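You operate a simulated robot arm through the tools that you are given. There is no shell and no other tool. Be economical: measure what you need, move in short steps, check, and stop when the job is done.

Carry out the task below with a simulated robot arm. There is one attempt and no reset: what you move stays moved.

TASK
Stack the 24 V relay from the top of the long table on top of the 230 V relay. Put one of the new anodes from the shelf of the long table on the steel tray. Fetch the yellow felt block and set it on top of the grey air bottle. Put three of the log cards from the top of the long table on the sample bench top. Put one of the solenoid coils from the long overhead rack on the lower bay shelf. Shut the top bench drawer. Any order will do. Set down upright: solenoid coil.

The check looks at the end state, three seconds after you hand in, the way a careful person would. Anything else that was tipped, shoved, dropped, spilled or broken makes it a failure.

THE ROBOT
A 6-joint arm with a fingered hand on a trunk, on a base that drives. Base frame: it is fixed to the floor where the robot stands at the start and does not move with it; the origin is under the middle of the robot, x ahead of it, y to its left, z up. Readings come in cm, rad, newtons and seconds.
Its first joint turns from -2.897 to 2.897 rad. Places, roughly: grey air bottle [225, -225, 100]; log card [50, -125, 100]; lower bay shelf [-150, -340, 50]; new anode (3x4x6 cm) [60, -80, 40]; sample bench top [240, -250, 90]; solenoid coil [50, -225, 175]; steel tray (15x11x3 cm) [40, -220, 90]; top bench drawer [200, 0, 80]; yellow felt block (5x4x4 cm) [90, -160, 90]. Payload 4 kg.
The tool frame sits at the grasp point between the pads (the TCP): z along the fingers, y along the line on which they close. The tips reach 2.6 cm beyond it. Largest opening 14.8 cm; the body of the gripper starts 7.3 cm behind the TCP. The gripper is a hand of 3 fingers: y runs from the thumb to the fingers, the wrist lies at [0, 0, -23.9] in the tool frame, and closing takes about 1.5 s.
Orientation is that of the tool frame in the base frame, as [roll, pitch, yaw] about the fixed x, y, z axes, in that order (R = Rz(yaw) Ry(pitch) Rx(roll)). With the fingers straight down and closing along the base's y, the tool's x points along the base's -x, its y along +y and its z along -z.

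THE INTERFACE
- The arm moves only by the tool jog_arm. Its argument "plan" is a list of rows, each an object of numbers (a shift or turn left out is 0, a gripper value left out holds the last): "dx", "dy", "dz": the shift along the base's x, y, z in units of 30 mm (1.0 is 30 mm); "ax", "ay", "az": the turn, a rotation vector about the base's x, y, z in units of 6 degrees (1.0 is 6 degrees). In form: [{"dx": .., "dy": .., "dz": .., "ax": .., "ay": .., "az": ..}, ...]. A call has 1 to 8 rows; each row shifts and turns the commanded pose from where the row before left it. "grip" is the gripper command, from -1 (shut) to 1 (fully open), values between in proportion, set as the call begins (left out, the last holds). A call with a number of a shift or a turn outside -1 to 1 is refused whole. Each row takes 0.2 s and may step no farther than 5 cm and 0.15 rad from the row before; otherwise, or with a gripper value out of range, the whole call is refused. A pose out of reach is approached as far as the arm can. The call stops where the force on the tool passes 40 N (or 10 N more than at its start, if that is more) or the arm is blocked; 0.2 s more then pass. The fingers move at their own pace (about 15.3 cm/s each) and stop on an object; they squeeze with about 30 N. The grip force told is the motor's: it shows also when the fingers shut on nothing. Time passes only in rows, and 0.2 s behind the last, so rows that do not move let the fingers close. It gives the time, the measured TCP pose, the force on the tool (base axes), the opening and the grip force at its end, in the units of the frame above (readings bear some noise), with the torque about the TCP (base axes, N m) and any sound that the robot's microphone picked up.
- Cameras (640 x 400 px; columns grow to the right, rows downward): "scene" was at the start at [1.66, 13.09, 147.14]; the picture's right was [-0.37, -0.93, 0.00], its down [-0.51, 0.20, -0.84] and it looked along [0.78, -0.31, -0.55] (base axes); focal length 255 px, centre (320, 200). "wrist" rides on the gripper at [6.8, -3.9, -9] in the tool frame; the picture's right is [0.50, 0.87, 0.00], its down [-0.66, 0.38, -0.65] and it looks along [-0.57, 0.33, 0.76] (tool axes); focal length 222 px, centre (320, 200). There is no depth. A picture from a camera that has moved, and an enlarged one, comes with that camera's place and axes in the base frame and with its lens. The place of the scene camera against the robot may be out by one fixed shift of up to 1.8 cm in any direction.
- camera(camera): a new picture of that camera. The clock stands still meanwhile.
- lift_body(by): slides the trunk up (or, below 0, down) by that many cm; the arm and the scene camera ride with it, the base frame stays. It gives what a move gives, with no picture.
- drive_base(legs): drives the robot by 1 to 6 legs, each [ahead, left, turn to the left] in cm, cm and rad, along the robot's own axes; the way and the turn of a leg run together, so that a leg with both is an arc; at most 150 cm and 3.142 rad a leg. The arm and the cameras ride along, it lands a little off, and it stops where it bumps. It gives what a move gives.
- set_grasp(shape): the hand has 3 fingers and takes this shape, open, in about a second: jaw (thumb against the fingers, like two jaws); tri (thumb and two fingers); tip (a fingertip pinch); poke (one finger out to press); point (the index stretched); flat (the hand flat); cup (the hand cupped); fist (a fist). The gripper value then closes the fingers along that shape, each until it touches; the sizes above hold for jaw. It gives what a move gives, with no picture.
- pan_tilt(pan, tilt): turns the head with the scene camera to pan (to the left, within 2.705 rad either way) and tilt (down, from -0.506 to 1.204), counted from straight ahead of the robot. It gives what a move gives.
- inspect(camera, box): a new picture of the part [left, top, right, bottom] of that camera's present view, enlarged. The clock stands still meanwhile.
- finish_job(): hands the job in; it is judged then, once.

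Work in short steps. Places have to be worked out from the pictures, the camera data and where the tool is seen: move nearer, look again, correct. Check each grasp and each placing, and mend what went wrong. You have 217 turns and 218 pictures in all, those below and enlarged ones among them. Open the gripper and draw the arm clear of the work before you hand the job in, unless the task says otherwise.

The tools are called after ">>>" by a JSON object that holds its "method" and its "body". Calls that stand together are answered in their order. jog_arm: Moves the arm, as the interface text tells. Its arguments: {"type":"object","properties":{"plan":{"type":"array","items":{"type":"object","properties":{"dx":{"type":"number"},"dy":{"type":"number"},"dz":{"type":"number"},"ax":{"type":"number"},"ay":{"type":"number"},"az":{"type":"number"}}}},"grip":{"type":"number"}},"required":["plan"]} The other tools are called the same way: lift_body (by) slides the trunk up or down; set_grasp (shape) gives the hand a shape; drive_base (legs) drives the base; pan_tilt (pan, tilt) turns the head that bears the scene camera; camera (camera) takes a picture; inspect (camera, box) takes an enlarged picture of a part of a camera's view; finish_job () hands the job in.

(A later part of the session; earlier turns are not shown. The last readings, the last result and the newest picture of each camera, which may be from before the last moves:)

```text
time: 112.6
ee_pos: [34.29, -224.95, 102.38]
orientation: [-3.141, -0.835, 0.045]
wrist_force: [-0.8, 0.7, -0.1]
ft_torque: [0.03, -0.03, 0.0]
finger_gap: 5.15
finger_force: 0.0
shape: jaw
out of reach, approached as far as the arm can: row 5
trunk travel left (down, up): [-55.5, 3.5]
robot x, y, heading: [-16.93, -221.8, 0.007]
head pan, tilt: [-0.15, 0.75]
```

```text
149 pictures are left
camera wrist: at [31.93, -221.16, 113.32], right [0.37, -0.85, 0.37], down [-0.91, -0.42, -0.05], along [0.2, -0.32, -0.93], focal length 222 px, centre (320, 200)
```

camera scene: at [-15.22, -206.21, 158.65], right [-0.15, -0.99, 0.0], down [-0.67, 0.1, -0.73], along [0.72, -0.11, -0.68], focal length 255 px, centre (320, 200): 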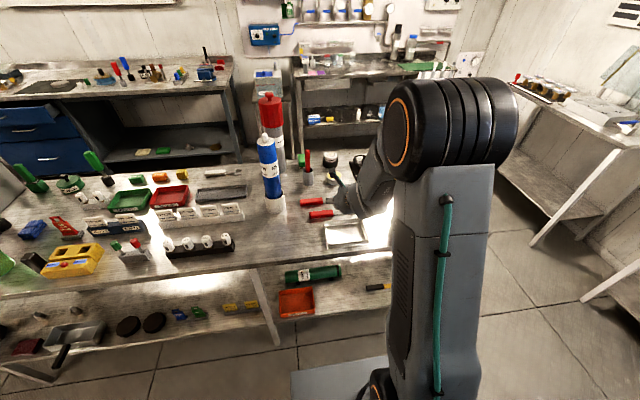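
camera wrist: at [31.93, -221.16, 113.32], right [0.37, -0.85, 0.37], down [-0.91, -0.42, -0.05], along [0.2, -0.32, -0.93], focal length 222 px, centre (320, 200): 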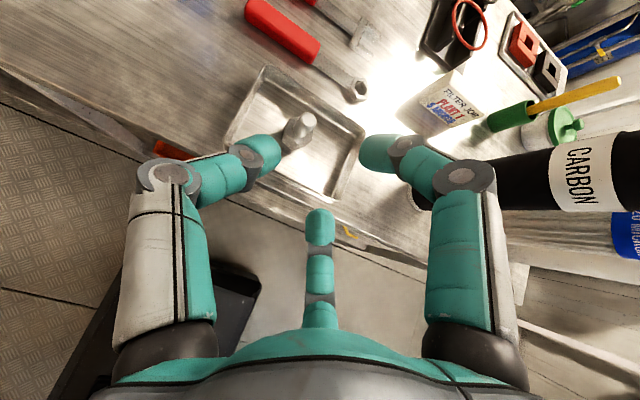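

Anode placed. Back off and look at the overhead rack.

>>> {"method": "drive_base", "body": {"legs": [[-25, 0, 0]]}}

>>> {"method": "lift_body", "body": {"by": 3.4}}

>>> {"method": "pan_tilt", "body": {"pan": -0.1, "tilt": 0.0}}

>>> {"method": "camera", "body": {"camera": "scene"}}

>>> {"method": "inspect", "body": {"camera": "scene", "box": [240, 100, 480, 220]}}

```text
time: 114.4
ee_pos: [9.74, -225.27, 102.36]
orientation: [-3.14, -0.837, 0.04]
wrist_force: [-0.1, -0.5, -0.9]
ft_torque: [0.02, 0.03, 0.02]
finger_gap: 5.16
finger_force: 0.1
shape: jaw
trunk travel left (down, up): [-55.5, 3.5]
robot x, y, heading: [-41.27, -221.19, 0.006]
head pan, tilt: [-0.15, 0.75]
```

```text
time: 115.1
ee_pos: [9.93, -225.3, 105.64]
orientation: [-3.141, -0.834, 0.037]
wrist_force: [0.4, 0.8, 0.1]
ft_torque: [0.02, 0.01, -0.01]
finger_gap: 5.13
finger_force: 0.1
shape: jaw
trunk travel left (down, up): [-58.9, 0.1]
robot x, y, heading: [-41.58, -221.63, 0.004]
head pan, tilt: [-0.15, 0.75]
```

```text
time: 116.2
ee_pos: [9.85, -225.19, 105.81]
orientation: [-3.139, -0.838, 0.038]
wrist_force: [-0.4, 0.1, -0.1]
ft_torque: [-0.04, 0.0, -0.02]
finger_gap: 5.17
finger_force: 0.0
shape: jaw
trunk travel left (down, up): [-58.9, 0.1]
robot x, y, heading: [-40.58, -221.34, 0.003]
head pan, tilt: [-0.099, 0.0]
```

```text
148 pictures are left
camera scene: at [-38.81, -205.89, 168.84], right [-0.1, -0.99, 0.0], down [0.0, 0.0, -1.0], along [0.99, -0.1, 0.0], focal length 255 px, centre (320, 200)
```

scene: 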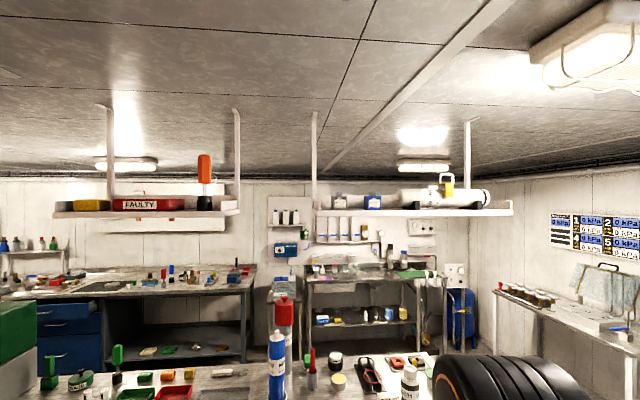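

```text
2.67 times, centred on (360, 160) of scene
camera zoom: at [-38.81, -205.89, 168.84], right [-0.1, -0.99, 0.0], down [0.0, 0.0, -1.0], along [0.99, -0.1, 0.0], focal length 681 px, centre (213, 307)
```

zoom: 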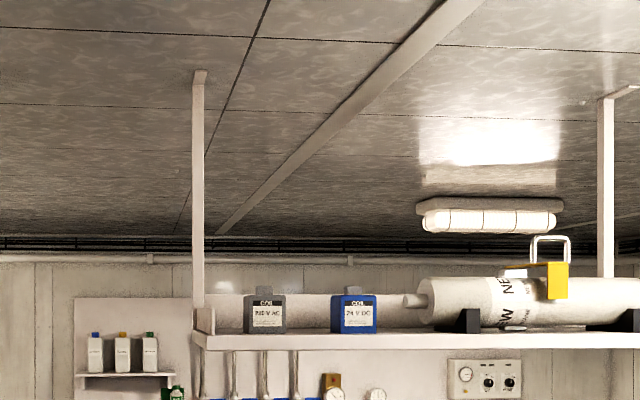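

Coils are on the right rack: grey ≈(50,-222.5), blue ≈(50,-235), shelf z≈165. I'll take the blue one (more clearance from the post). Raise the arm above rack level.

>>> {"method": "jog_arm", "body": {"plan": [{"dz": 1}, {"dz": 1}, {"dz": 1}, {"dz": 1}, {"dz": 1}, {"dz": 1}, {"dz": 1}, {"dz": 1}]}}

>>> {"method": "jog_arm", "body": {"plan": [{"dz": 1}, {"dz": 1}, {"dz": 1}, {"dz": 1}, {"dz": 1}, {"dz": 1}, {"dz": 1}, {"dz": 1}], "grip": 0.05}}

>>> {"method": "jog_arm", "body": {"plan": [{"dz": 1}, {"dz": 1}, {"dz": 1}, {"dz": 1}, {"dz": 1}, {"dz": 1}, {"dz": 1}, {"dz": 1}]}}

>>> {"method": "camera", "body": {"camera": "scene"}}

```text
time: 118.0
ee_pos: [11.17, -229.36, 125.97]
orientation: [2.957, -0.914, 0.043]
wrist_force: [0.0, 0.4, 0.7]
ft_torque: [0.01, 0.02, 0.01]
finger_gap: 5.16
finger_force: 0.1
shape: jaw
out of reach, approached as far as the arm can: row 6, 7, 8
trunk travel left (down, up): [-58.9, 0.1]
robot x, y, heading: [-41.18, -221.57, 0.004]
head pan, tilt: [-0.099, 0.0]
```

```text
time: 119.8
ee_pos: [10.86, -229.21, 147.08]
orientation: [2.952, -0.915, 0.046]
wrist_force: [0.2, -0.2, 1.1]
ft_torque: [-0.01, -0.01, 0.01]
finger_gap: 7.73
finger_force: 0.0
shape: jaw
out of reach, approached as far as the arm can: row 1
trunk travel left (down, up): [-58.9, 0.1]
robot x, y, heading: [-41.15, -221.4, -0.004]
head pan, tilt: [-0.099, 0.0]
```

```text
time: 121.6
ee_pos: [9.65, -228.26, 167.21]
orientation: [2.955, -0.92, 0.045]
wrist_force: [-0.2, 0.0, 0.2]
ft_torque: [0.02, -0.01, 0.02]
finger_gap: 7.74
finger_force: 0.0
shape: jaw
out of reach, approached as far as the arm can: row 7, 8
trunk travel left (down, up): [-58.9, 0.1]
robot x, y, heading: [-41.07, -221.33, -0.005]
head pan, tilt: [-0.099, 0.0]
```

```text
146 pictures are left
camera scene: at [-38.95, -205.81, 168.85], right [-0.1, -0.99, 0.0], down [0.0, 0.0, -1.0], along [0.99, -0.1, 0.0], focal length 255 px, centre (320, 200)
```

scene: 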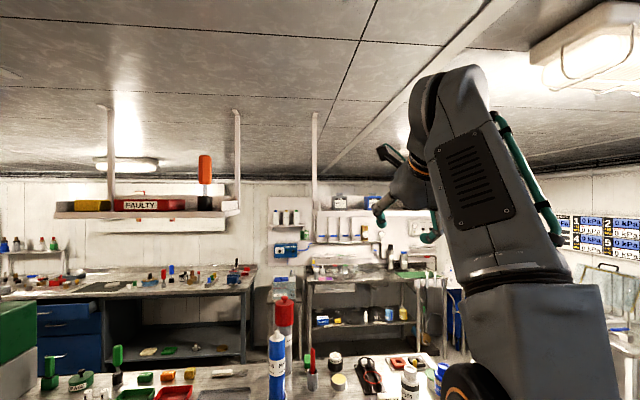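

The wrist joint limits at this distance; extend outward and restore the roll, with a flatter tool pitch.

>>> {"method": "jog_arm", "body": {"plan": [{"dx": 1, "ax": 0.36, "az": 0.47}, {"dx": 1, "ax": 0.36, "az": 0.47}, {"dx": 1, "ax": 0.36, "az": 0.47}, {"ay": -1, "dx": 0.5}, {"dz": 1}, {"dz": 1}, {"dz": 1}]}}

>>> {"method": "camera", "body": {"camera": "wrist"}}

```text
time: 123.2
ee_pos: [15.63, -226.24, 166.99]
orientation: [3.129, -1.026, 0.054]
wrist_force: [0.9, -0.2, 0.2]
ft_torque: [-0.01, 0.02, 0.01]
finger_gap: 7.72
finger_force: 0.1
shape: jaw
out of reach, approached as far as the arm can: row 1, 2, 3, 5, 6, 7
trunk travel left (down, up): [-58.9, 0.1]
robot x, y, heading: [-41.21, -221.26, -0.001]
head pan, tilt: [-0.099, 0.0]
```

```text
145 pictures are left
camera wrist: at [11.22, -222.46, 177.33], right [0.3, -0.85, 0.43], down [-0.88, -0.42, -0.22], along [0.37, -0.32, -0.88], focal length 222 px, centre (320, 200)
```

wrist: 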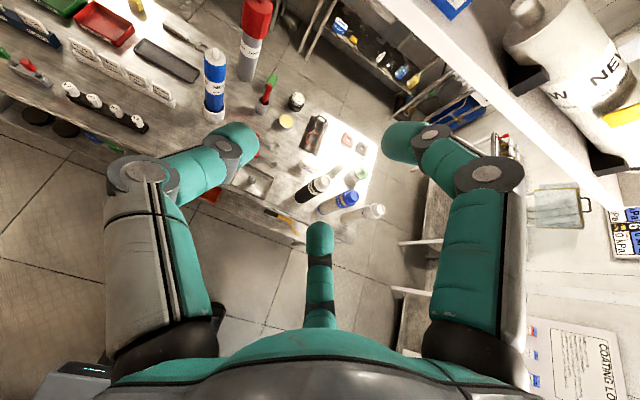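

The hand can get there with the base closer. Try the "tip" pinch shape to see whether the lower finger folds away.

>>> {"method": "set_grasp", "body": {"shape": "tip"}}

>>> {"method": "camera", "body": {"camera": "wrist"}}

```text
time: 124.1
ee_pos: [15.7, -226.13, 166.9]
orientation: [3.13, -1.025, 0.054]
wrist_force: [-0.9, 0.2, -0.6]
ft_torque: [0.03, 0.02, -0.04]
finger_gap: 14.78
finger_force: 0.1
shape: tip
trunk travel left (down, up): [-58.9, 0.1]
robot x, y, heading: [-41.35, -221.5, -0.005]
head pan, tilt: [-0.099, 0.0]
```

```text
144 pictures are left
camera wrist: at [11.29, -222.45, 177.3], right [0.3, -0.85, 0.43], down [-0.88, -0.42, -0.22], along [0.37, -0.32, -0.88], focal length 222 px, centre (320, 200)
```

wrist: 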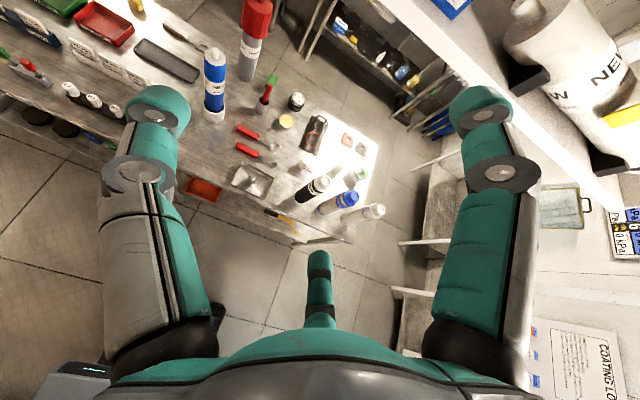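

>>> {"method": "jog_arm", "body": {"plan": [{}, {}, {}, {}, {}], "grip": -0.4}}

>>> {"method": "camera", "body": {"camera": "wrist"}}

```text
time: 125.3
ee_pos: [15.7, -226.32, 166.91]
orientation: [3.13, -1.025, 0.053]
wrist_force: [-0.9, 0.2, 0.4]
ft_torque: [-0.01, 0.01, 0.02]
finger_gap: 4.48
finger_force: 0.0
shape: tip
trunk travel left (down, up): [-58.9, 0.1]
robot x, y, heading: [-41.42, -221.41, -0.002]
head pan, tilt: [-0.099, 0.0]
```

```text
143 pictures are left
camera wrist: at [11.28, -222.45, 177.3], right [0.3, -0.85, 0.43], down [-0.88, -0.42, -0.22], along [0.37, -0.32, -0.88], focal length 222 px, centre (320, 200)
```

wrist: 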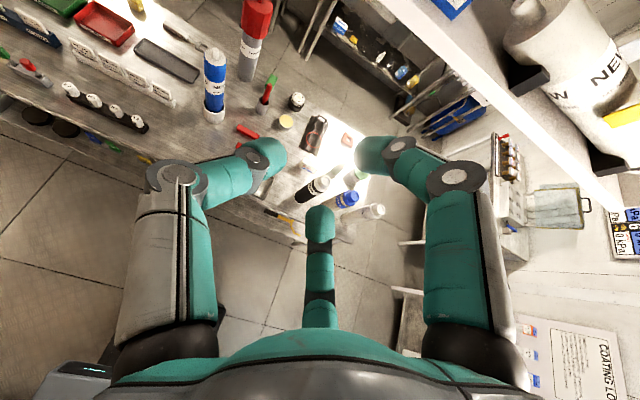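

All shapes close radially at 120°. For the coil I'll roll the hand 90° about its own axis so the thumb goes on top and the two fingers take the sides.

>>> {"method": "jog_arm", "body": {"plan": [{"ax": 0.855, "ay": 0.046, "az": -0.518}, {"ax": 0.855, "ay": 0.046, "az": -0.518}, {"ax": 0.855, "ay": 0.046, "az": -0.518}, {"ax": 0.855, "ay": 0.046, "az": -0.518}, {"ax": 0.855, "ay": 0.046, "az": -0.518}, {"ax": 0.855, "ay": 0.046, "az": -0.518}, {"ax": 0.855, "ay": 0.046, "az": -0.518}, {"ax": 0.855, "ay": 0.046, "az": -0.518}], "grip": 0.1}}

>>> {"method": "jog_arm", "body": {"plan": [{"ax": 0.855, "ay": 0.046, "az": -0.518}, {"ax": 0.855, "ay": 0.046, "az": -0.518}, {"ax": 0.855, "ay": 0.046, "az": -0.518}, {"ax": 0.855, "ay": 0.046, "az": -0.518}, {"ax": 0.855, "ay": 0.046, "az": -0.518}, {"ax": 0.855, "ay": 0.046, "az": -0.518}, {"ax": 0.855, "ay": 0.046, "az": -0.518}]}}

>>> {"method": "camera", "body": {"camera": "wrist"}}

```text
time: 127.1
ee_pos: [15.52, -226.15, 166.95]
orientation: [-2.264, -0.607, -1.08]
wrist_force: [-0.5, -0.1, 0.0]
ft_torque: [0.04, 0.01, 0.0]
finger_gap: 8.07
finger_force: 0.1
shape: tip
trunk travel left (down, up): [-58.9, 0.1]
robot x, y, heading: [-41.11, -221.73, 0.001]
head pan, tilt: [-0.099, 0.0]
```

```text
time: 128.7
ee_pos: [15.69, -226.32, 166.85]
orientation: [-2.128, 0.005, -1.517]
wrist_force: [1.5, 0.7, -0.1]
ft_torque: [0.01, 0.03, 0.03]
finger_gap: 8.11
finger_force: 0.0
shape: tip
trunk travel left (down, up): [-58.9, 0.1]
robot x, y, heading: [-41.3, -221.74, -0.003]
head pan, tilt: [-0.099, 0.0]
```

```text
142 pictures are left
camera wrist: at [10.38, -233.35, 174.7], right [-0.43, -0.52, -0.74], down [-0.79, 0.61, 0.03], along [0.44, 0.59, -0.67], focal length 222 px, centre (320, 200)
```

wrist: 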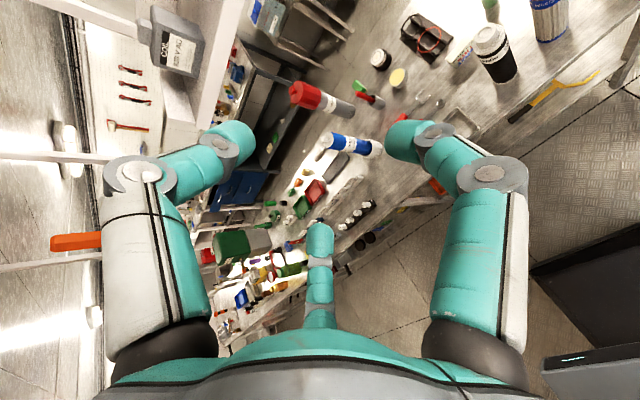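

Grey and blue coils are at x≈42 on the shelf (z≈165.7). Pull in and raise the TCP to ~172, then drive closer.

>>> {"method": "jog_arm", "body": {"plan": [{"dx": -1, "dy": -0.3}, {"dx": -1, "dy": -0.3, "dz": 0.3}, {"dx": -0.5, "dz": 0.7}, {"dx": -0.3, "dz": 0.7}]}}

>>> {"method": "drive_base", "body": {"legs": [[0, -4, 0], [18, 0, 0]]}}

>>> {"method": "camera", "body": {"camera": "wrist"}}

>>> {"method": "camera", "body": {"camera": "scene"}}

```text
time: 129.7
ee_pos: [7.6, -227.54, 169.83]
orientation: [-2.128, 0.005, -1.514]
wrist_force: [1.7, -0.9, -0.5]
ft_torque: [0.02, 0.0, 0.01]
finger_gap: 8.07
finger_force: 0.0
shape: tip
out of reach, approached as far as the arm can: row 1, 3, 4
trunk travel left (down, up): [-58.9, 0.1]
robot x, y, heading: [-41.07, -221.51, -0.002]
head pan, tilt: [-0.099, 0.0]
```

```text
time: 131.7
ee_pos: [25.02, -231.54, 169.79]
orientation: [-2.129, 0.004, -1.516]
wrist_force: [1.2, -0.6, -0.1]
ft_torque: [-0.02, -0.01, 0.0]
finger_gap: 8.1
finger_force: 0.0
shape: tip
trunk travel left (down, up): [-58.9, 0.1]
robot x, y, heading: [-23.75, -225.48, -0.008]
head pan, tilt: [-0.099, 0.0]
```

```text
141 pictures are left
camera wrist: at [19.8, -238.54, 177.79], right [-0.43, -0.52, -0.74], down [-0.79, 0.61, 0.03], along [0.44, 0.59, -0.68], focal length 222 px, centre (320, 200)
```

wrist: 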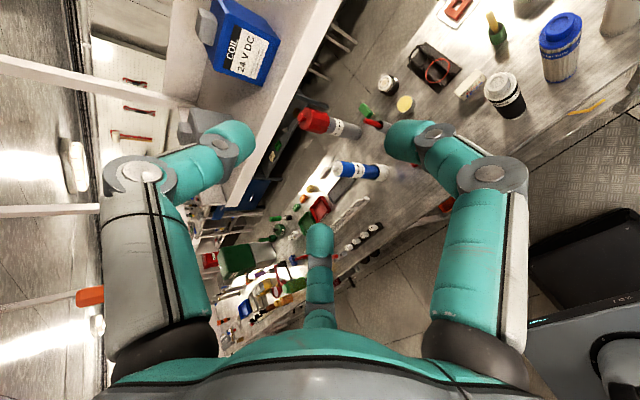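

```text
140 pictures are left
camera scene: at [-21.19, -209.88, 168.85], right [-0.1, -0.99, 0.0], down [0.0, 0.0, -1.0], along [0.99, -0.1, 0.0], focal length 255 px, centre (320, 200)
```

scene: 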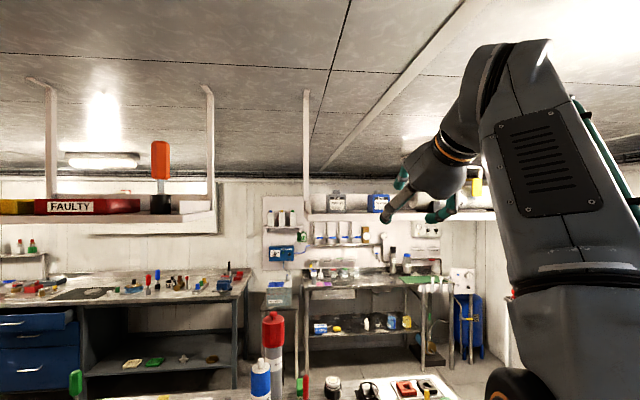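

>>> {"method": "inspect", "body": {"camera": "wrist", "box": [170, 0, 330, 120]}}

>>> {"method": "inspect", "body": {"camera": "scene", "box": [300, 160, 460, 240]}}

```text
3.33 times, centred on (250, 60) of wrist
camera zoom: at [19.8, -238.54, 177.79], right [-0.43, -0.52, -0.74], down [-0.79, 0.61, 0.03], along [0.44, 0.59, -0.68], focal length 740 px, centre (553, 667)
```

zoom: 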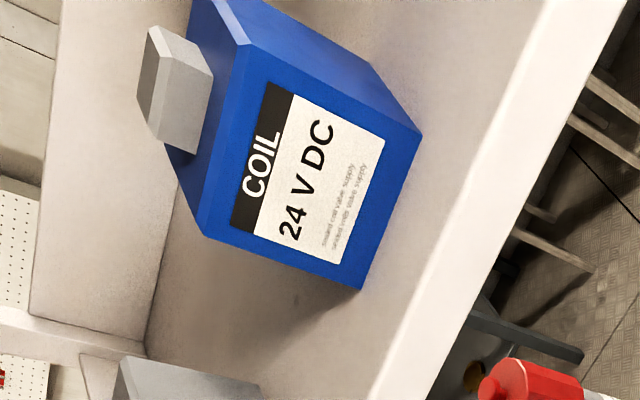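

```text
4.00 times, centred on (380, 200) of scene
camera zoom: at [-21.19, -209.88, 168.85], right [-0.1, -0.99, 0.0], down [0.0, 0.0, -1.0], along [0.99, -0.1, 0.0], focal length 1021 px, centre (80, 200)
```

zoom: 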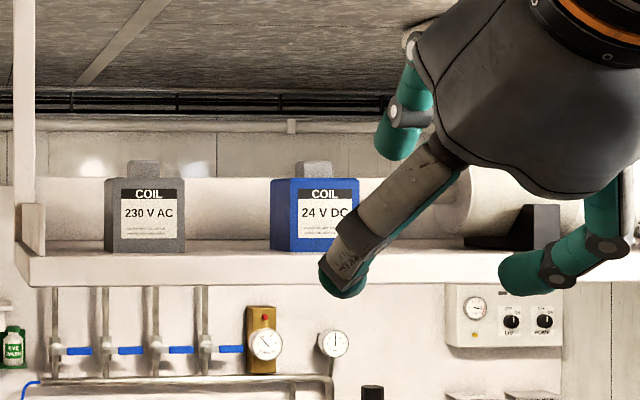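

Blue coil front face at x≈40.5, y≈-231.7, z 166.9–171.3; shelf top 166.9. Flatten the tool to ~70° from vertical, z≈171, then drive 6 cm closer.

>>> {"method": "jog_arm", "body": {"plan": [{"ay": -1}, {"ay": -0.9}, {"dz": 0.3}, {}]}}

>>> {"method": "drive_base", "body": {"legs": [[8, 0, 0]]}}

>>> {"method": "inspect", "body": {"camera": "scene", "box": [300, 140, 500, 240]}}

>>> {"method": "camera", "body": {"camera": "wrist"}}

```text
time: 132.7
ee_pos: [24.9, -231.5, 170.74]
orientation: [-1.928, -0.008, -1.517]
wrist_force: [-0.8, 0.4, 0.5]
ft_torque: [0.0, 0.02, -0.01]
finger_gap: 8.1
finger_force: 0.1
shape: tip
trunk travel left (down, up): [-58.9, 0.1]
robot x, y, heading: [-23.01, -225.41, 0.004]
head pan, tilt: [-0.099, 0.0]
```

```text
time: 133.8
ee_pos: [33.1, -231.64, 170.67]
orientation: [-1.93, -0.007, -1.517]
wrist_force: [-0.2, -0.2, -0.3]
ft_torque: [0.0, -0.04, 0.01]
finger_gap: 8.09
finger_force: 0.1
shape: tip
trunk travel left (down, up): [-58.9, 0.1]
robot x, y, heading: [-15.8, -225.16, -0.003]
head pan, tilt: [-0.099, 0.0]
```

```text
3.20 times, centred on (400, 190) of scene
camera zoom: at [-13.12, -209.91, 168.85], right [-0.1, -0.99, 0.0], down [0.0, 0.0, -1.0], along [0.99, -0.1, 0.0], focal length 817 px, centre (64, 232)
```

zoom: 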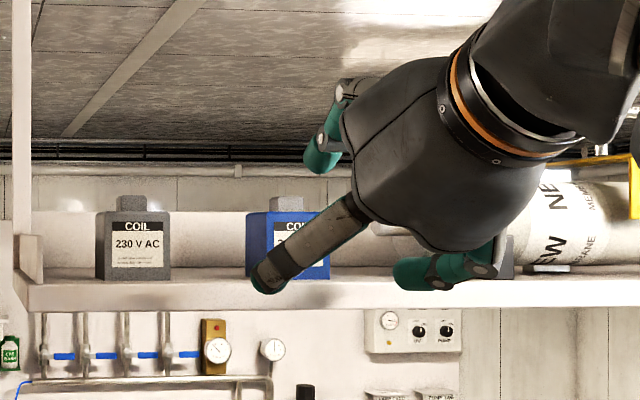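

```text
136 pictures are left
camera wrist: at [26.33, -238.62, 177.48], right [-0.28, -0.52, -0.81], down [-0.78, 0.61, -0.13], along [0.56, 0.59, -0.58], focal length 222 px, centre (320, 200)
```

wrist: 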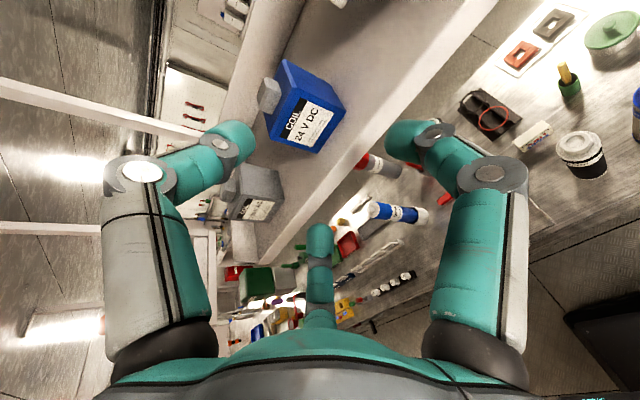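

Aligned within half a cm. Creep forward: 3 cm by base, then jog in with the fingers straddling the coil.

>>> {"method": "drive_base", "body": {"legs": [[3, 0, 0]]}}

>>> {"method": "jog_arm", "body": {"plan": [{"dx": 0.5, "dy": -0.12}, {"dx": 0.5}, {}]}}

>>> {"method": "camera", "body": {"camera": "wrist"}}

>>> {"method": "inspect", "body": {"camera": "scene", "box": [320, 140, 520, 240]}}

```text
time: 134.6
ee_pos: [36.01, -231.54, 170.68]
orientation: [-1.93, -0.006, -1.516]
wrist_force: [-0.1, -0.2, -0.2]
ft_torque: [-0.01, -0.02, -0.02]
finger_gap: 8.11
finger_force: 0.0
shape: tip
trunk travel left (down, up): [-58.9, 0.1]
robot x, y, heading: [-12.87, -225.63, -0.006]
head pan, tilt: [-0.099, 0.0]
```

```text
time: 135.4
ee_pos: [39.05, -231.86, 170.87]
orientation: [-1.929, -0.007, -1.515]
wrist_force: [0.0, 0.4, 0.0]
ft_torque: [0.0, -0.02, 0.0]
finger_gap: 8.14
finger_force: 0.1
shape: tip
trunk travel left (down, up): [-58.9, 0.1]
robot x, y, heading: [-12.67, -225.7, -0.007]
head pan, tilt: [-0.099, 0.0]
```

```text
135 pictures are left
camera wrist: at [32.26, -238.87, 177.58], right [-0.28, -0.52, -0.81], down [-0.78, 0.61, -0.13], along [0.56, 0.59, -0.58], focal length 222 px, centre (320, 200)
```

wrist: 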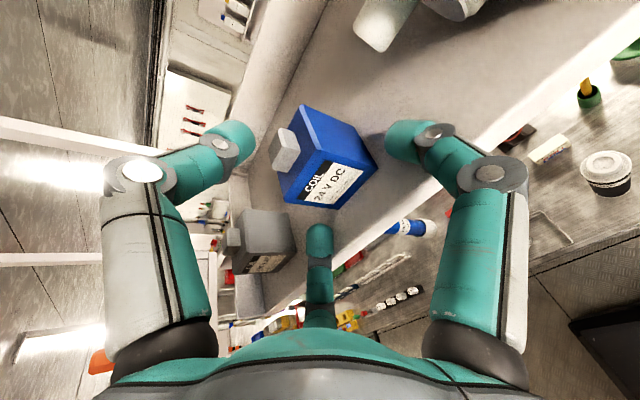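

```text
3.20 times, centred on (420, 190) of scene
camera zoom: at [-10.24, -209.92, 168.85], right [-0.1, -0.99, 0.0], down [0.0, 0.0, -1.0], along [0.99, -0.1, 0.0], focal length 817 px, centre (0, 232)
```

zoom: 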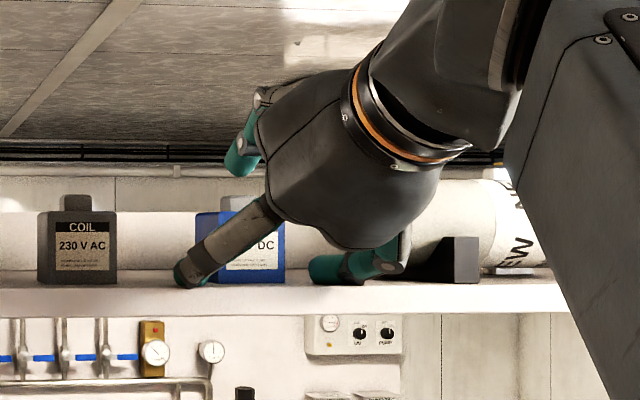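

>>> {"method": "jog_arm", "body": {"plan": [{"dx": 0.4}, {"dx": 0.4}, {"dx": 0.3}, {}]}}

>>> {"method": "camera", "body": {"camera": "wrist"}}

```text
time: 136.4
ee_pos: [42.26, -231.92, 170.61]
orientation: [-1.93, -0.008, -1.517]
wrist_force: [-0.2, -0.2, 1.3]
ft_torque: [0.01, 0.01, 0.0]
finger_gap: 8.09
finger_force: 0.1
shape: tip
trunk travel left (down, up): [-58.9, 0.1]
robot x, y, heading: [-12.73, -225.21, -0.003]
head pan, tilt: [-0.099, 0.0]
```

```text
133 pictures are left
camera wrist: at [35.58, -238.96, 177.5], right [-0.28, -0.52, -0.81], down [-0.78, 0.61, -0.13], along [0.56, 0.59, -0.58], focal length 222 px, centre (320, 200)
```

wrist: 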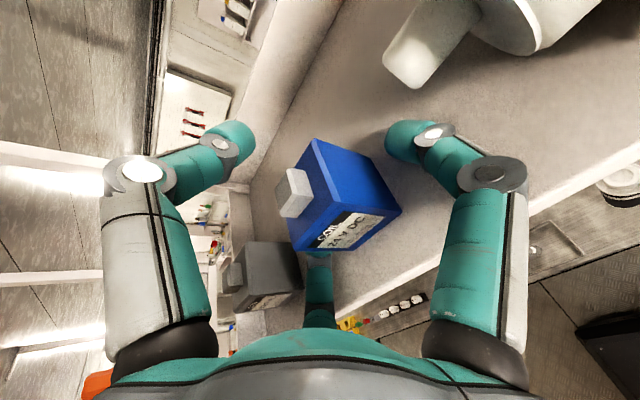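

Coil is between the fingers. Close.

>>> {"method": "jog_arm", "body": {"plan": [{}, {}, {}, {}, {}, {}, {}], "grip": -1}}

>>> {"method": "camera", "body": {"camera": "wrist"}}

```text
time: 138.0
ee_pos: [42.27, -231.96, 170.7]
orientation: [-1.929, -0.008, -1.516]
wrist_force: [2.3, 0.6, 3.2]
ft_torque: [0.01, -0.12, -0.01]
finger_gap: 3.63
finger_force: 30.4
shape: tip
trunk travel left (down, up): [-58.9, 0.1]
robot x, y, heading: [-12.56, -225.36, -0.001]
head pan, tilt: [-0.099, 0.0]
```

```text
132 pictures are left
camera wrist: at [35.56, -238.96, 177.52], right [-0.28, -0.52, -0.81], down [-0.78, 0.61, -0.13], along [0.56, 0.59, -0.58], focal length 222 px, centre (320, 200)
```

wrist: 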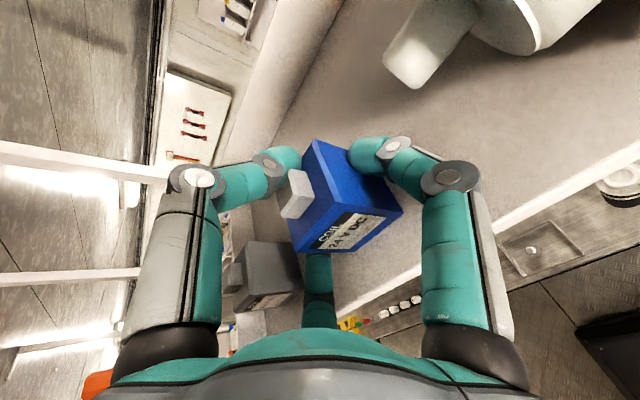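

Gripped without tilting. Lift slightly and verify.

>>> {"method": "jog_arm", "body": {"plan": [{"dz": 0.3}, {"dz": 0.3}, {}]}}

>>> {"method": "camera", "body": {"camera": "wrist"}}

>>> {"method": "inspect", "body": {"camera": "scene", "box": [320, 140, 520, 240]}}

```text
time: 138.8
ee_pos: [42.38, -231.94, 172.56]
orientation: [-1.931, -0.007, -1.516]
wrist_force: [-0.5, 0.7, -2.5]
ft_torque: [-0.02, 0.03, 0.02]
finger_gap: 3.6
finger_force: 29.9
shape: tip
trunk travel left (down, up): [-58.9, 0.1]
robot x, y, heading: [-12.69, -225.5, -0.004]
head pan, tilt: [-0.099, 0.0]
```

```text
131 pictures are left
camera wrist: at [35.53, -238.97, 179.33], right [-0.28, -0.52, -0.81], down [-0.78, 0.61, -0.13], along [0.56, 0.59, -0.58], focal length 222 px, centre (320, 200)
```

wrist: 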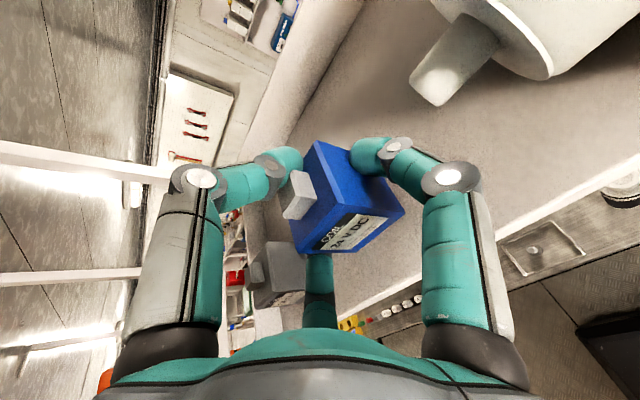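

```text
3.20 times, centred on (420, 190) of scene
camera zoom: at [-10.24, -209.91, 168.85], right [-0.1, -0.99, 0.0], down [0.0, 0.0, -1.0], along [0.99, -0.1, 0.0], focal length 817 px, centre (0, 232)
```

zoom: 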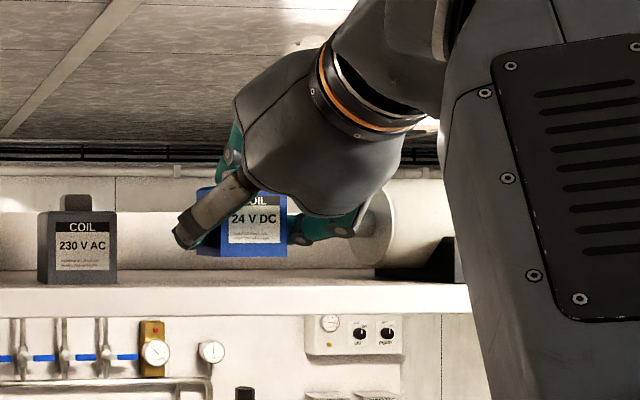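

Lifted cleanly. Back off and look toward the bay shelves.

>>> {"method": "drive_base", "body": {"legs": [[-30, 0, 0]]}}

>>> {"method": "lift_body", "body": {"by": -30}}

>>> {"method": "pan_tilt", "body": {"pan": -1.8, "tilt": 0.35}}

>>> {"method": "camera", "body": {"camera": "scene"}}

>>> {"method": "pan_tilt", "body": {"pan": -2.6, "tilt": 0.35}}

>>> {"method": "camera", "body": {"camera": "scene"}}

```text
time: 140.8
ee_pos: [12.38, -231.68, 172.55]
orientation: [-1.928, -0.008, -1.515]
wrist_force: [0.1, -0.5, -1.2]
ft_torque: [0.02, -0.02, -0.03]
finger_gap: 3.61
finger_force: 30.5
shape: tip
trunk travel left (down, up): [-58.9, 0.1]
robot x, y, heading: [-42.61, -225.29, -0.004]
head pan, tilt: [-0.099, 0.0]
```

```text
time: 143.8
ee_pos: [12.43, -231.79, 142.56]
orientation: [-1.929, -0.006, -1.516]
wrist_force: [-0.2, 0.7, -2.2]
ft_torque: [-0.02, 0.01, 0.01]
finger_gap: 3.61
finger_force: 29.9
shape: tip
trunk travel left (down, up): [-28.9, 30.1]
robot x, y, heading: [-42.56, -225.36, -0.006]
head pan, tilt: [-0.099, 0.0]
```

```text
time: 145.6
ee_pos: [12.4, -231.68, 142.52]
orientation: [-1.931, -0.007, -1.515]
wrist_force: [-0.6, -1.0, -2.7]
ft_torque: [-0.02, 0.02, 0.0]
finger_gap: 3.65
finger_force: 30.1
shape: tip
trunk travel left (down, up): [-28.9, 30.1]
robot x, y, heading: [-42.63, -225.48, 0.0]
head pan, tilt: [-1.799, 0.351]
```

```text
129 pictures are left
camera scene: at [-51.22, -217.98, 135.61], right [-0.97, 0.23, 0.0], down [0.08, 0.33, -0.94], along [-0.21, -0.91, -0.34], focal length 255 px, centre (320, 200)
```

scene: 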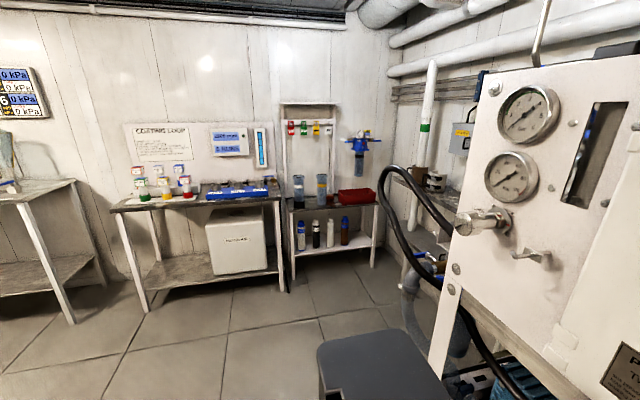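

```text
time: 146.7
ee_pos: [12.45, -231.74, 142.49]
orientation: [-1.931, -0.006, -1.515]
wrist_force: [0.3, -1.0, -1.9]
ft_torque: [-0.04, 0.01, -0.02]
finger_gap: 3.6
finger_force: 30.1
shape: tip
trunk travel left (down, up): [-28.9, 30.1]
robot x, y, heading: [-42.57, -225.48, -0.002]
head pan, tilt: [-2.601, 0.351]
```

```text
128 pictures are left
camera scene: at [-57.09, -213.7, 135.61], right [-0.51, 0.86, 0.0], down [0.29, 0.18, -0.94], along [-0.81, -0.48, -0.34], focal length 255 px, centre (320, 200)
```

scene: 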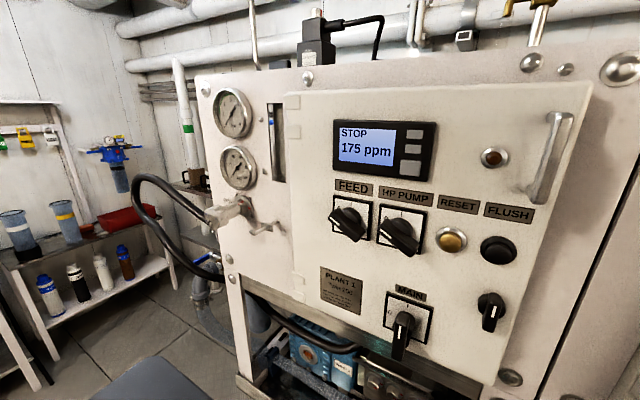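

>>> {"method": "pan_tilt", "body": {"pan": -2.05, "tilt": 0.45}}

>>> {"method": "inspect", "body": {"camera": "scene", "box": [120, 60, 400, 280]}}

```text
time: 147.7
ee_pos: [12.45, -231.69, 142.54]
orientation: [-1.931, -0.008, -1.515]
wrist_force: [0.3, -0.3, -2.5]
ft_torque: [-0.02, 0.05, 0.0]
finger_gap: 3.59
finger_force: 30.2
shape: tip
trunk travel left (down, up): [-28.9, 30.1]
robot x, y, heading: [-42.53, -225.05, -0.002]
head pan, tilt: [-2.051, 0.45]
```

```text
1.82 times, centred on (260, 170) of scene
camera zoom: at [-53.37, -217.06, 134.69], right [-0.89, 0.46, 0.0], down [0.2, 0.39, -0.9], along [-0.42, -0.8, -0.43], focal length 464 px, centre (429, 254)
```

zoom: 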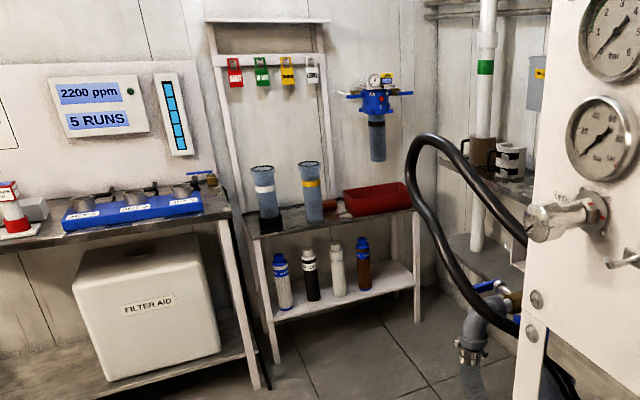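

The lower bay shelf is the lower board of the unit beyond the machine, near (-150,-345), facing +x. Drive to open floor and turn around.

>>> {"method": "drive_base", "body": {"legs": [[0, -90, 0], [0, 0, 3.1]]}}

>>> {"method": "pan_tilt", "body": {"pan": 0.0, "tilt": 0.5}}

>>> {"method": "camera", "body": {"camera": "scene"}}

```text
time: 159.7
ee_pos: [-97.44, -306.7, 142.52]
orientation: [-1.932, -0.006, 1.571]
wrist_force: [-0.6, 0.5, -1.5]
ft_torque: [0.03, 0.01, 0.03]
finger_gap: 3.54
finger_force: 29.5
shape: tip
trunk travel left (down, up): [-28.9, 30.1]
robot x, y, heading: [-43.02, -315.89, 3.082]
head pan, tilt: [-2.051, 0.45]
```

```text
time: 161.6
ee_pos: [-97.42, -306.59, 142.63]
orientation: [-1.931, -0.006, 1.572]
wrist_force: [0.3, -0.4, -2.3]
ft_torque: [0.02, -0.02, -0.01]
finger_gap: 3.56
finger_force: 30.1
shape: tip
trunk travel left (down, up): [-28.9, 30.1]
robot x, y, heading: [-43.07, -315.94, 3.084]
head pan, tilt: [0.0, 0.499]
```

```text
126 pictures are left
camera scene: at [-47.54, -331.67, 134.24], right [0.06, 1.0, 0.0], down [0.48, -0.03, -0.88], along [-0.88, 0.05, -0.48], focal length 255 px, centre (320, 200)
```

scene: 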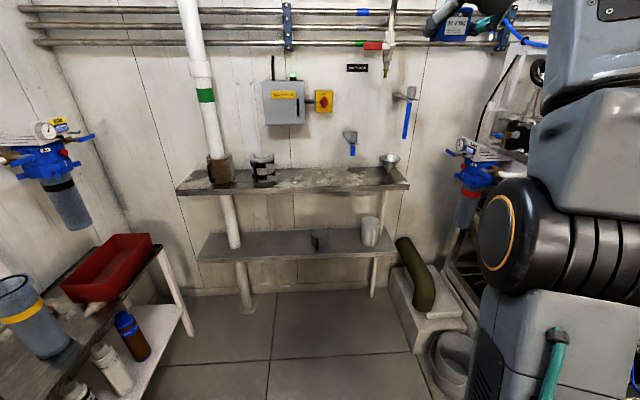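

The lower shelf spans x≈-145…-167, y≈-375…-300, z≈50, with free room near y≈-346. Lower trunk and arm in the open.

>>> {"method": "lift_body", "body": {"by": -28.5}}

>>> {"method": "jog_arm", "body": {"plan": [{"dz": -1, "dy": -0.7}, {"dz": -1, "dy": -0.7}, {"dz": -1, "dy": -0.7}, {"dz": -1, "dy": -0.7}, {"dz": -1, "dy": -0.7}, {"dz": -1, "dy": -0.7}, {"dz": -1, "dy": -0.7}, {"dz": -1, "dy": -0.7}]}}

>>> {"method": "jog_arm", "body": {"plan": [{"dz": -1}, {"dz": -1}, {"dz": -1}, {"dz": -1}, {"dz": -1}, {"dz": -1}, {"dz": -1}, {"dz": -1}]}}

>>> {"method": "camera", "body": {"camera": "scene"}}

>>> {"method": "camera", "body": {"camera": "wrist"}}

```text
time: 164.5
ee_pos: [-97.56, -306.68, 113.99]
orientation: [-1.93, -0.006, 1.571]
wrist_force: [0.9, 0.0, -0.9]
ft_torque: [-0.02, 0.0, 0.0]
finger_gap: 3.56
finger_force: 29.9
shape: tip
trunk travel left (down, up): [-0.4, 58.6]
robot x, y, heading: [-43.56, -316.11, 3.078]
head pan, tilt: [0.0, 0.499]
```

```text
time: 166.3
ee_pos: [-97.81, -315.86, 90.72]
orientation: [-1.931, -0.007, 1.582]
wrist_force: [1.1, 0.0, -1.8]
ft_torque: [0.03, 0.0, -0.01]
finger_gap: 3.54
finger_force: 29.8
shape: tip
out of reach, approached as far as the arm can: row 5, 6, 7, 8
trunk travel left (down, up): [-0.4, 58.6]
robot x, y, heading: [-43.18, -315.93, 3.083]
head pan, tilt: [0.0, 0.499]
```

```text
time: 168.1
ee_pos: [-97.46, -319.11, 68.69]
orientation: [-1.934, -0.013, 1.564]
wrist_force: [0.1, 0.0, -2.1]
ft_torque: [0.02, -0.04, -0.01]
finger_gap: 3.57
finger_force: 29.8
shape: tip
out of reach, approached as far as the arm can: row 1, 6, 7, 8
trunk travel left (down, up): [-0.4, 58.6]
robot x, y, heading: [-43.22, -316.52, 3.085]
head pan, tilt: [0.0, 0.499]
```

```text
125 pictures are left
camera scene: at [-47.53, -331.67, 105.74], right [0.06, 1.0, 0.0], down [0.48, -0.03, -0.88], along [-0.88, 0.05, -0.48], focal length 255 px, centre (320, 200)
```

scene: 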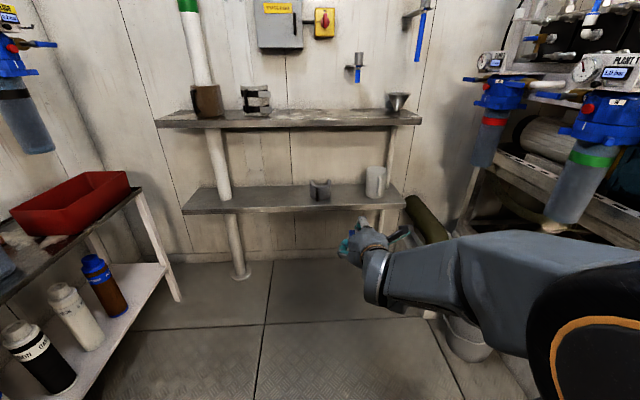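

```text
124 pictures are left
camera wrist: at [-90.36, -312.49, 75.5], right [0.31, 0.51, -0.8], down [0.74, -0.66, -0.13], along [-0.59, -0.55, -0.58], focal length 222 px, centre (320, 200)
```

wrist: 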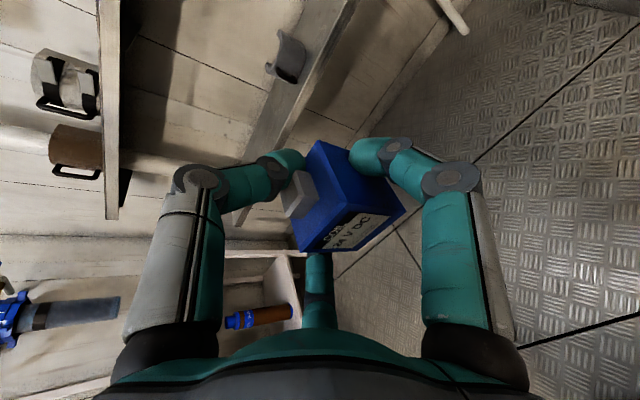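

Shelf top z≈49, front edge x≈-146. Extend outward and lower to z≈58.

>>> {"method": "jog_arm", "body": {"plan": [{"dx": -1, "dy": -0.8}, {"dx": -1, "dy": -0.8}, {"dz": -1, "dy": -0.5}, {"dz": -1}, {"dz": -1}, {"dz": -1}]}}

```text
time: 169.5
ee_pos: [-104.19, -327.92, 60.82]
orientation: [-1.942, -0.017, 1.565]
wrist_force: [-0.1, 0.6, -2.5]
ft_torque: [0.04, -0.01, -0.05]
finger_gap: 3.55
finger_force: 30.5
shape: tip
out of reach, approached as far as the arm can: row 4, 5, 6
trunk travel left (down, up): [-0.4, 58.6]
robot x, y, heading: [-42.65, -316.23, 3.086]
head pan, tilt: [0.0, 0.499]
```

>>> {"method": "jog_arm", "body": {"plan": [{"dx": -1}, {"dx": -1}, {"dx": -0.7}, {"dz": -0.7}, {"dz": -0.7}]}}

>>> {"method": "camera", "body": {"camera": "scene"}}

```text
time: 170.7
ee_pos: [-112.91, -328.37, 57.8]
orientation: [-1.936, -0.014, 1.567]
wrist_force: [0.0, 0.1, -2.3]
ft_torque: [0.0, 0.02, 0.01]
finger_gap: 3.54
finger_force: 29.9
shape: tip
out of reach, approached as far as the arm can: row 5
trunk travel left (down, up): [-0.4, 58.6]
robot x, y, heading: [-42.93, -316.15, 3.081]
head pan, tilt: [0.0, 0.499]
```

```text
123 pictures are left
camera scene: at [-47.53, -331.68, 105.74], right [0.06, 1.0, 0.0], down [0.48, -0.03, -0.88], along [-0.88, 0.05, -0.48], focal length 255 px, centre (320, 200)
```

scene: 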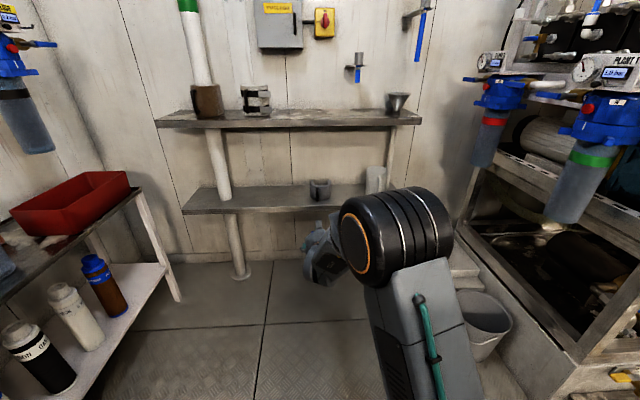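

>>> {"method": "jog_arm", "body": {"plan": [{"dx": -1}, {"dx": -0.8}, {"dz": -0.5}, {"dz": -0.5}, {"dz": -0.5}]}}

```text
time: 171.9
ee_pos: [-118.7, -329.15, 53.78]
orientation: [-1.935, -0.012, 1.565]
wrist_force: [0.7, -0.6, -2.2]
ft_torque: [0.02, -0.02, -0.05]
finger_gap: 3.56
finger_force: 29.8
shape: tip
out of reach, approached as far as the arm can: row 5
trunk travel left (down, up): [-0.4, 58.6]
robot x, y, heading: [-43.0, -316.12, 3.085]
head pan, tilt: [0.0, 0.499]
```

Reach at z≈54 works at this extension. Raise 3.5 cm, drive left and ahead toward the shelf, and check.

>>> {"method": "jog_arm", "body": {"plan": [{"dz": 0.7}, {"dz": 0.5}]}}

>>> {"method": "drive_base", "body": {"legs": [[0, 18.5, 0], [22, 0, 0]]}}

>>> {"method": "camera", "body": {"camera": "scene"}}

>>> {"method": "camera", "body": {"camera": "wrist"}}

```text
time: 172.5
ee_pos: [-118.73, -329.23, 57.4]
orientation: [-1.931, -0.007, 1.57]
wrist_force: [-0.3, -0.6, -2.2]
ft_torque: [0.01, 0.02, -0.02]
finger_gap: 3.58
finger_force: 30.2
shape: tip
trunk travel left (down, up): [-0.4, 58.6]
robot x, y, heading: [-42.97, -316.0, 3.085]
head pan, tilt: [0.0, 0.499]
```

```text
time: 175.3
ee_pos: [-141.73, -347.07, 57.28]
orientation: [-1.931, -0.006, 1.575]
wrist_force: [-0.2, -0.2, -1.7]
ft_torque: [-0.02, -0.01, -0.05]
finger_gap: 3.53
finger_force: 30.5
shape: tip
trunk travel left (down, up): [-0.4, 58.6]
robot x, y, heading: [-66.21, -333.31, 3.087]
head pan, tilt: [0.0, 0.499]
```

```text
122 pictures are left
camera scene: at [-70.6, -349.29, 105.74], right [0.05, 1.0, 0.0], down [0.48, -0.03, -0.88], along [-0.88, 0.05, -0.48], focal length 255 px, centre (320, 200)
```

scene: 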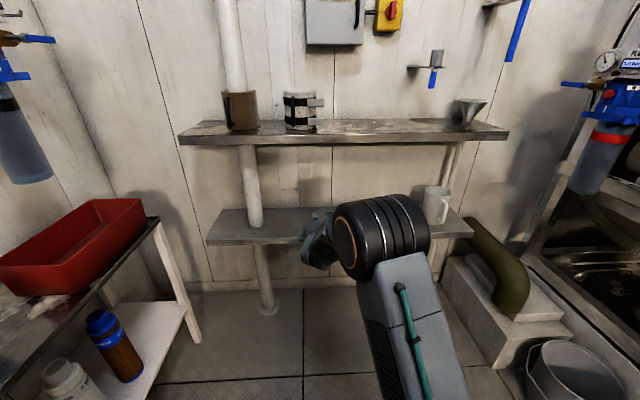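

```text
121 pictures are left
camera wrist: at [-134.71, -340.4, 64.18], right [0.3, 0.51, -0.81], down [0.75, -0.65, -0.13], along [-0.59, -0.56, -0.58], focal length 222 px, centre (320, 200)
```

wrist: 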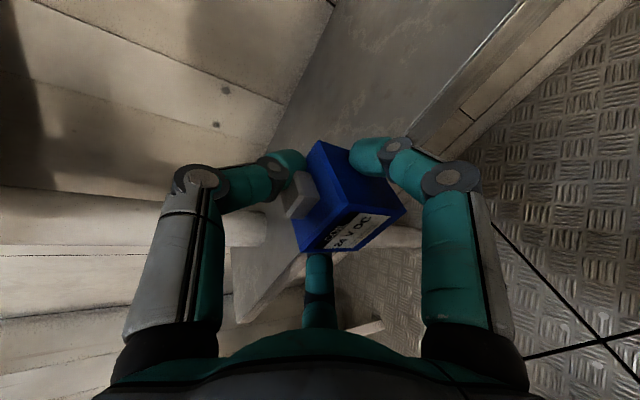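

Shelf front edge at x≈-146.5; coil is just in front of it and 4 cm above. Drive 10 cm ahead and lower until contact.

>>> {"method": "drive_base", "body": {"legs": [[10.5, 0, 0]]}}

>>> {"method": "jog_arm", "body": {"plan": [{"dz": -0.4}, {"dz": -0.3}, {"dz": -0.2}, {"dz": -0.1}, {"dz": -0.1}]}}

>>> {"method": "camera", "body": {"camera": "wrist"}}

```text
time: 176.5
ee_pos: [-152.05, -346.58, 57.4]
orientation: [-1.931, -0.007, 1.576]
wrist_force: [-0.3, 0.3, -1.9]
ft_torque: [-0.01, 0.01, -0.02]
finger_gap: 3.54
finger_force: 30.2
shape: tip
trunk travel left (down, up): [-0.4, 58.6]
robot x, y, heading: [-76.06, -333.27, 3.086]
head pan, tilt: [0.0, 0.499]
```

```text
time: 177.7
ee_pos: [-152.17, -346.67, 54.15]
orientation: [-1.934, -0.012, 1.574]
wrist_force: [-0.1, 0.1, -1.9]
ft_torque: [0.0, 0.0, 0.01]
finger_gap: 3.58
finger_force: 29.6
shape: tip
trunk travel left (down, up): [-0.4, 58.6]
robot x, y, heading: [-76.18, -332.94, 3.095]
head pan, tilt: [0.0, 0.499]
```

```text
120 pictures are left
camera wrist: at [-145.17, -339.92, 60.89], right [0.31, 0.51, -0.8], down [0.75, -0.65, -0.13], along [-0.59, -0.56, -0.58], focal length 222 px, centre (320, 200)
```

wrist: 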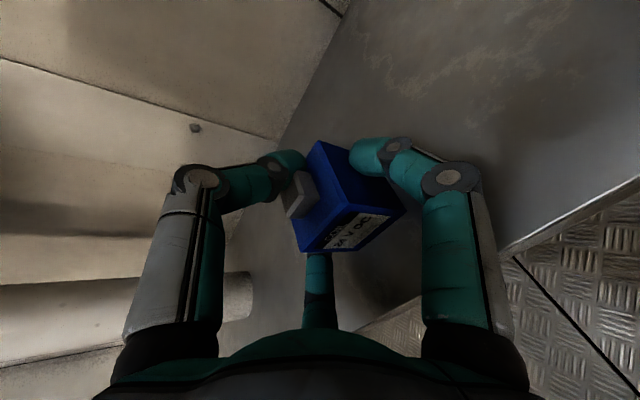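

>>> {"method": "jog_arm", "body": {"plan": [{"dz": -0.1}, {"dz": -0.1}, {"dz": -0.1}, {"dz": -0.1}, {"dz": -0.1}]}}

```text
time: 178.9
ee_pos: [-152.33, -346.96, 53.54]
orientation: [-1.929, -0.014, 1.569]
wrist_force: [6.0, 6.4, 28.0]
ft_torque: [-0.16, 0.59, -0.12]
finger_gap: 3.7
finger_force: 30.4
shape: tip
out of reach, approached as far as the arm can: row 3, 5
trunk travel left (down, up): [-0.4, 58.6]
robot x, y, heading: [-76.53, -333.19, 3.091]
head pan, tilt: [0.0, 0.499]
```

Contact. Relieve slightly and open.

>>> {"method": "jog_arm", "body": {"plan": [{"dz": 0.12}, {}]}}

>>> {"method": "jog_arm", "body": {"plan": [{}, {}, {}, {}], "grip": 0.0}}

>>> {"method": "camera", "body": {"camera": "wrist"}}

```text
time: 179.5
ee_pos: [-152.42, -346.87, 53.54]
orientation: [-1.932, -0.011, 1.573]
wrist_force: [3.2, 5.7, 19.5]
ft_torque: [-0.12, 0.43, -0.15]
finger_gap: 3.72
finger_force: 30.4
shape: tip
trunk travel left (down, up): [-0.4, 58.6]
robot x, y, heading: [-76.39, -333.45, 3.089]
head pan, tilt: [0.0, 0.499]
```

```text
time: 180.5
ee_pos: [-152.34, -346.85, 53.47]
orientation: [-1.935, -0.013, 1.57]
wrist_force: [-1.2, -0.2, 4.2]
ft_torque: [-0.03, -0.06, 0.0]
finger_gap: 7.15
finger_force: 0.0
shape: tip
trunk travel left (down, up): [-0.4, 58.6]
robot x, y, heading: [-76.37, -332.98, 3.091]
head pan, tilt: [0.0, 0.499]
```

```text
119 pictures are left
camera wrist: at [-145.41, -340.3, 60.22], right [0.31, 0.51, -0.8], down [0.75, -0.65, -0.13], along [-0.59, -0.56, -0.58], focal length 222 px, centre (320, 200)
```

wrist: 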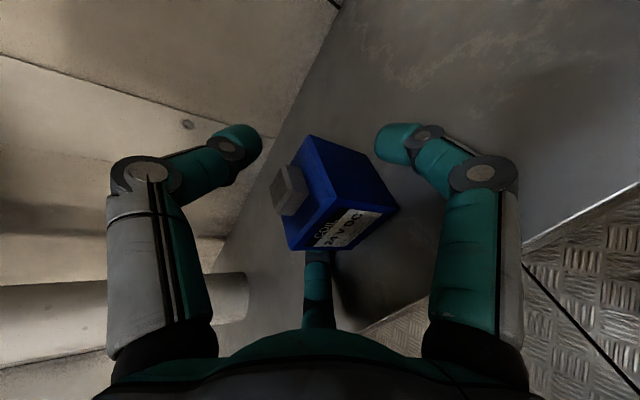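

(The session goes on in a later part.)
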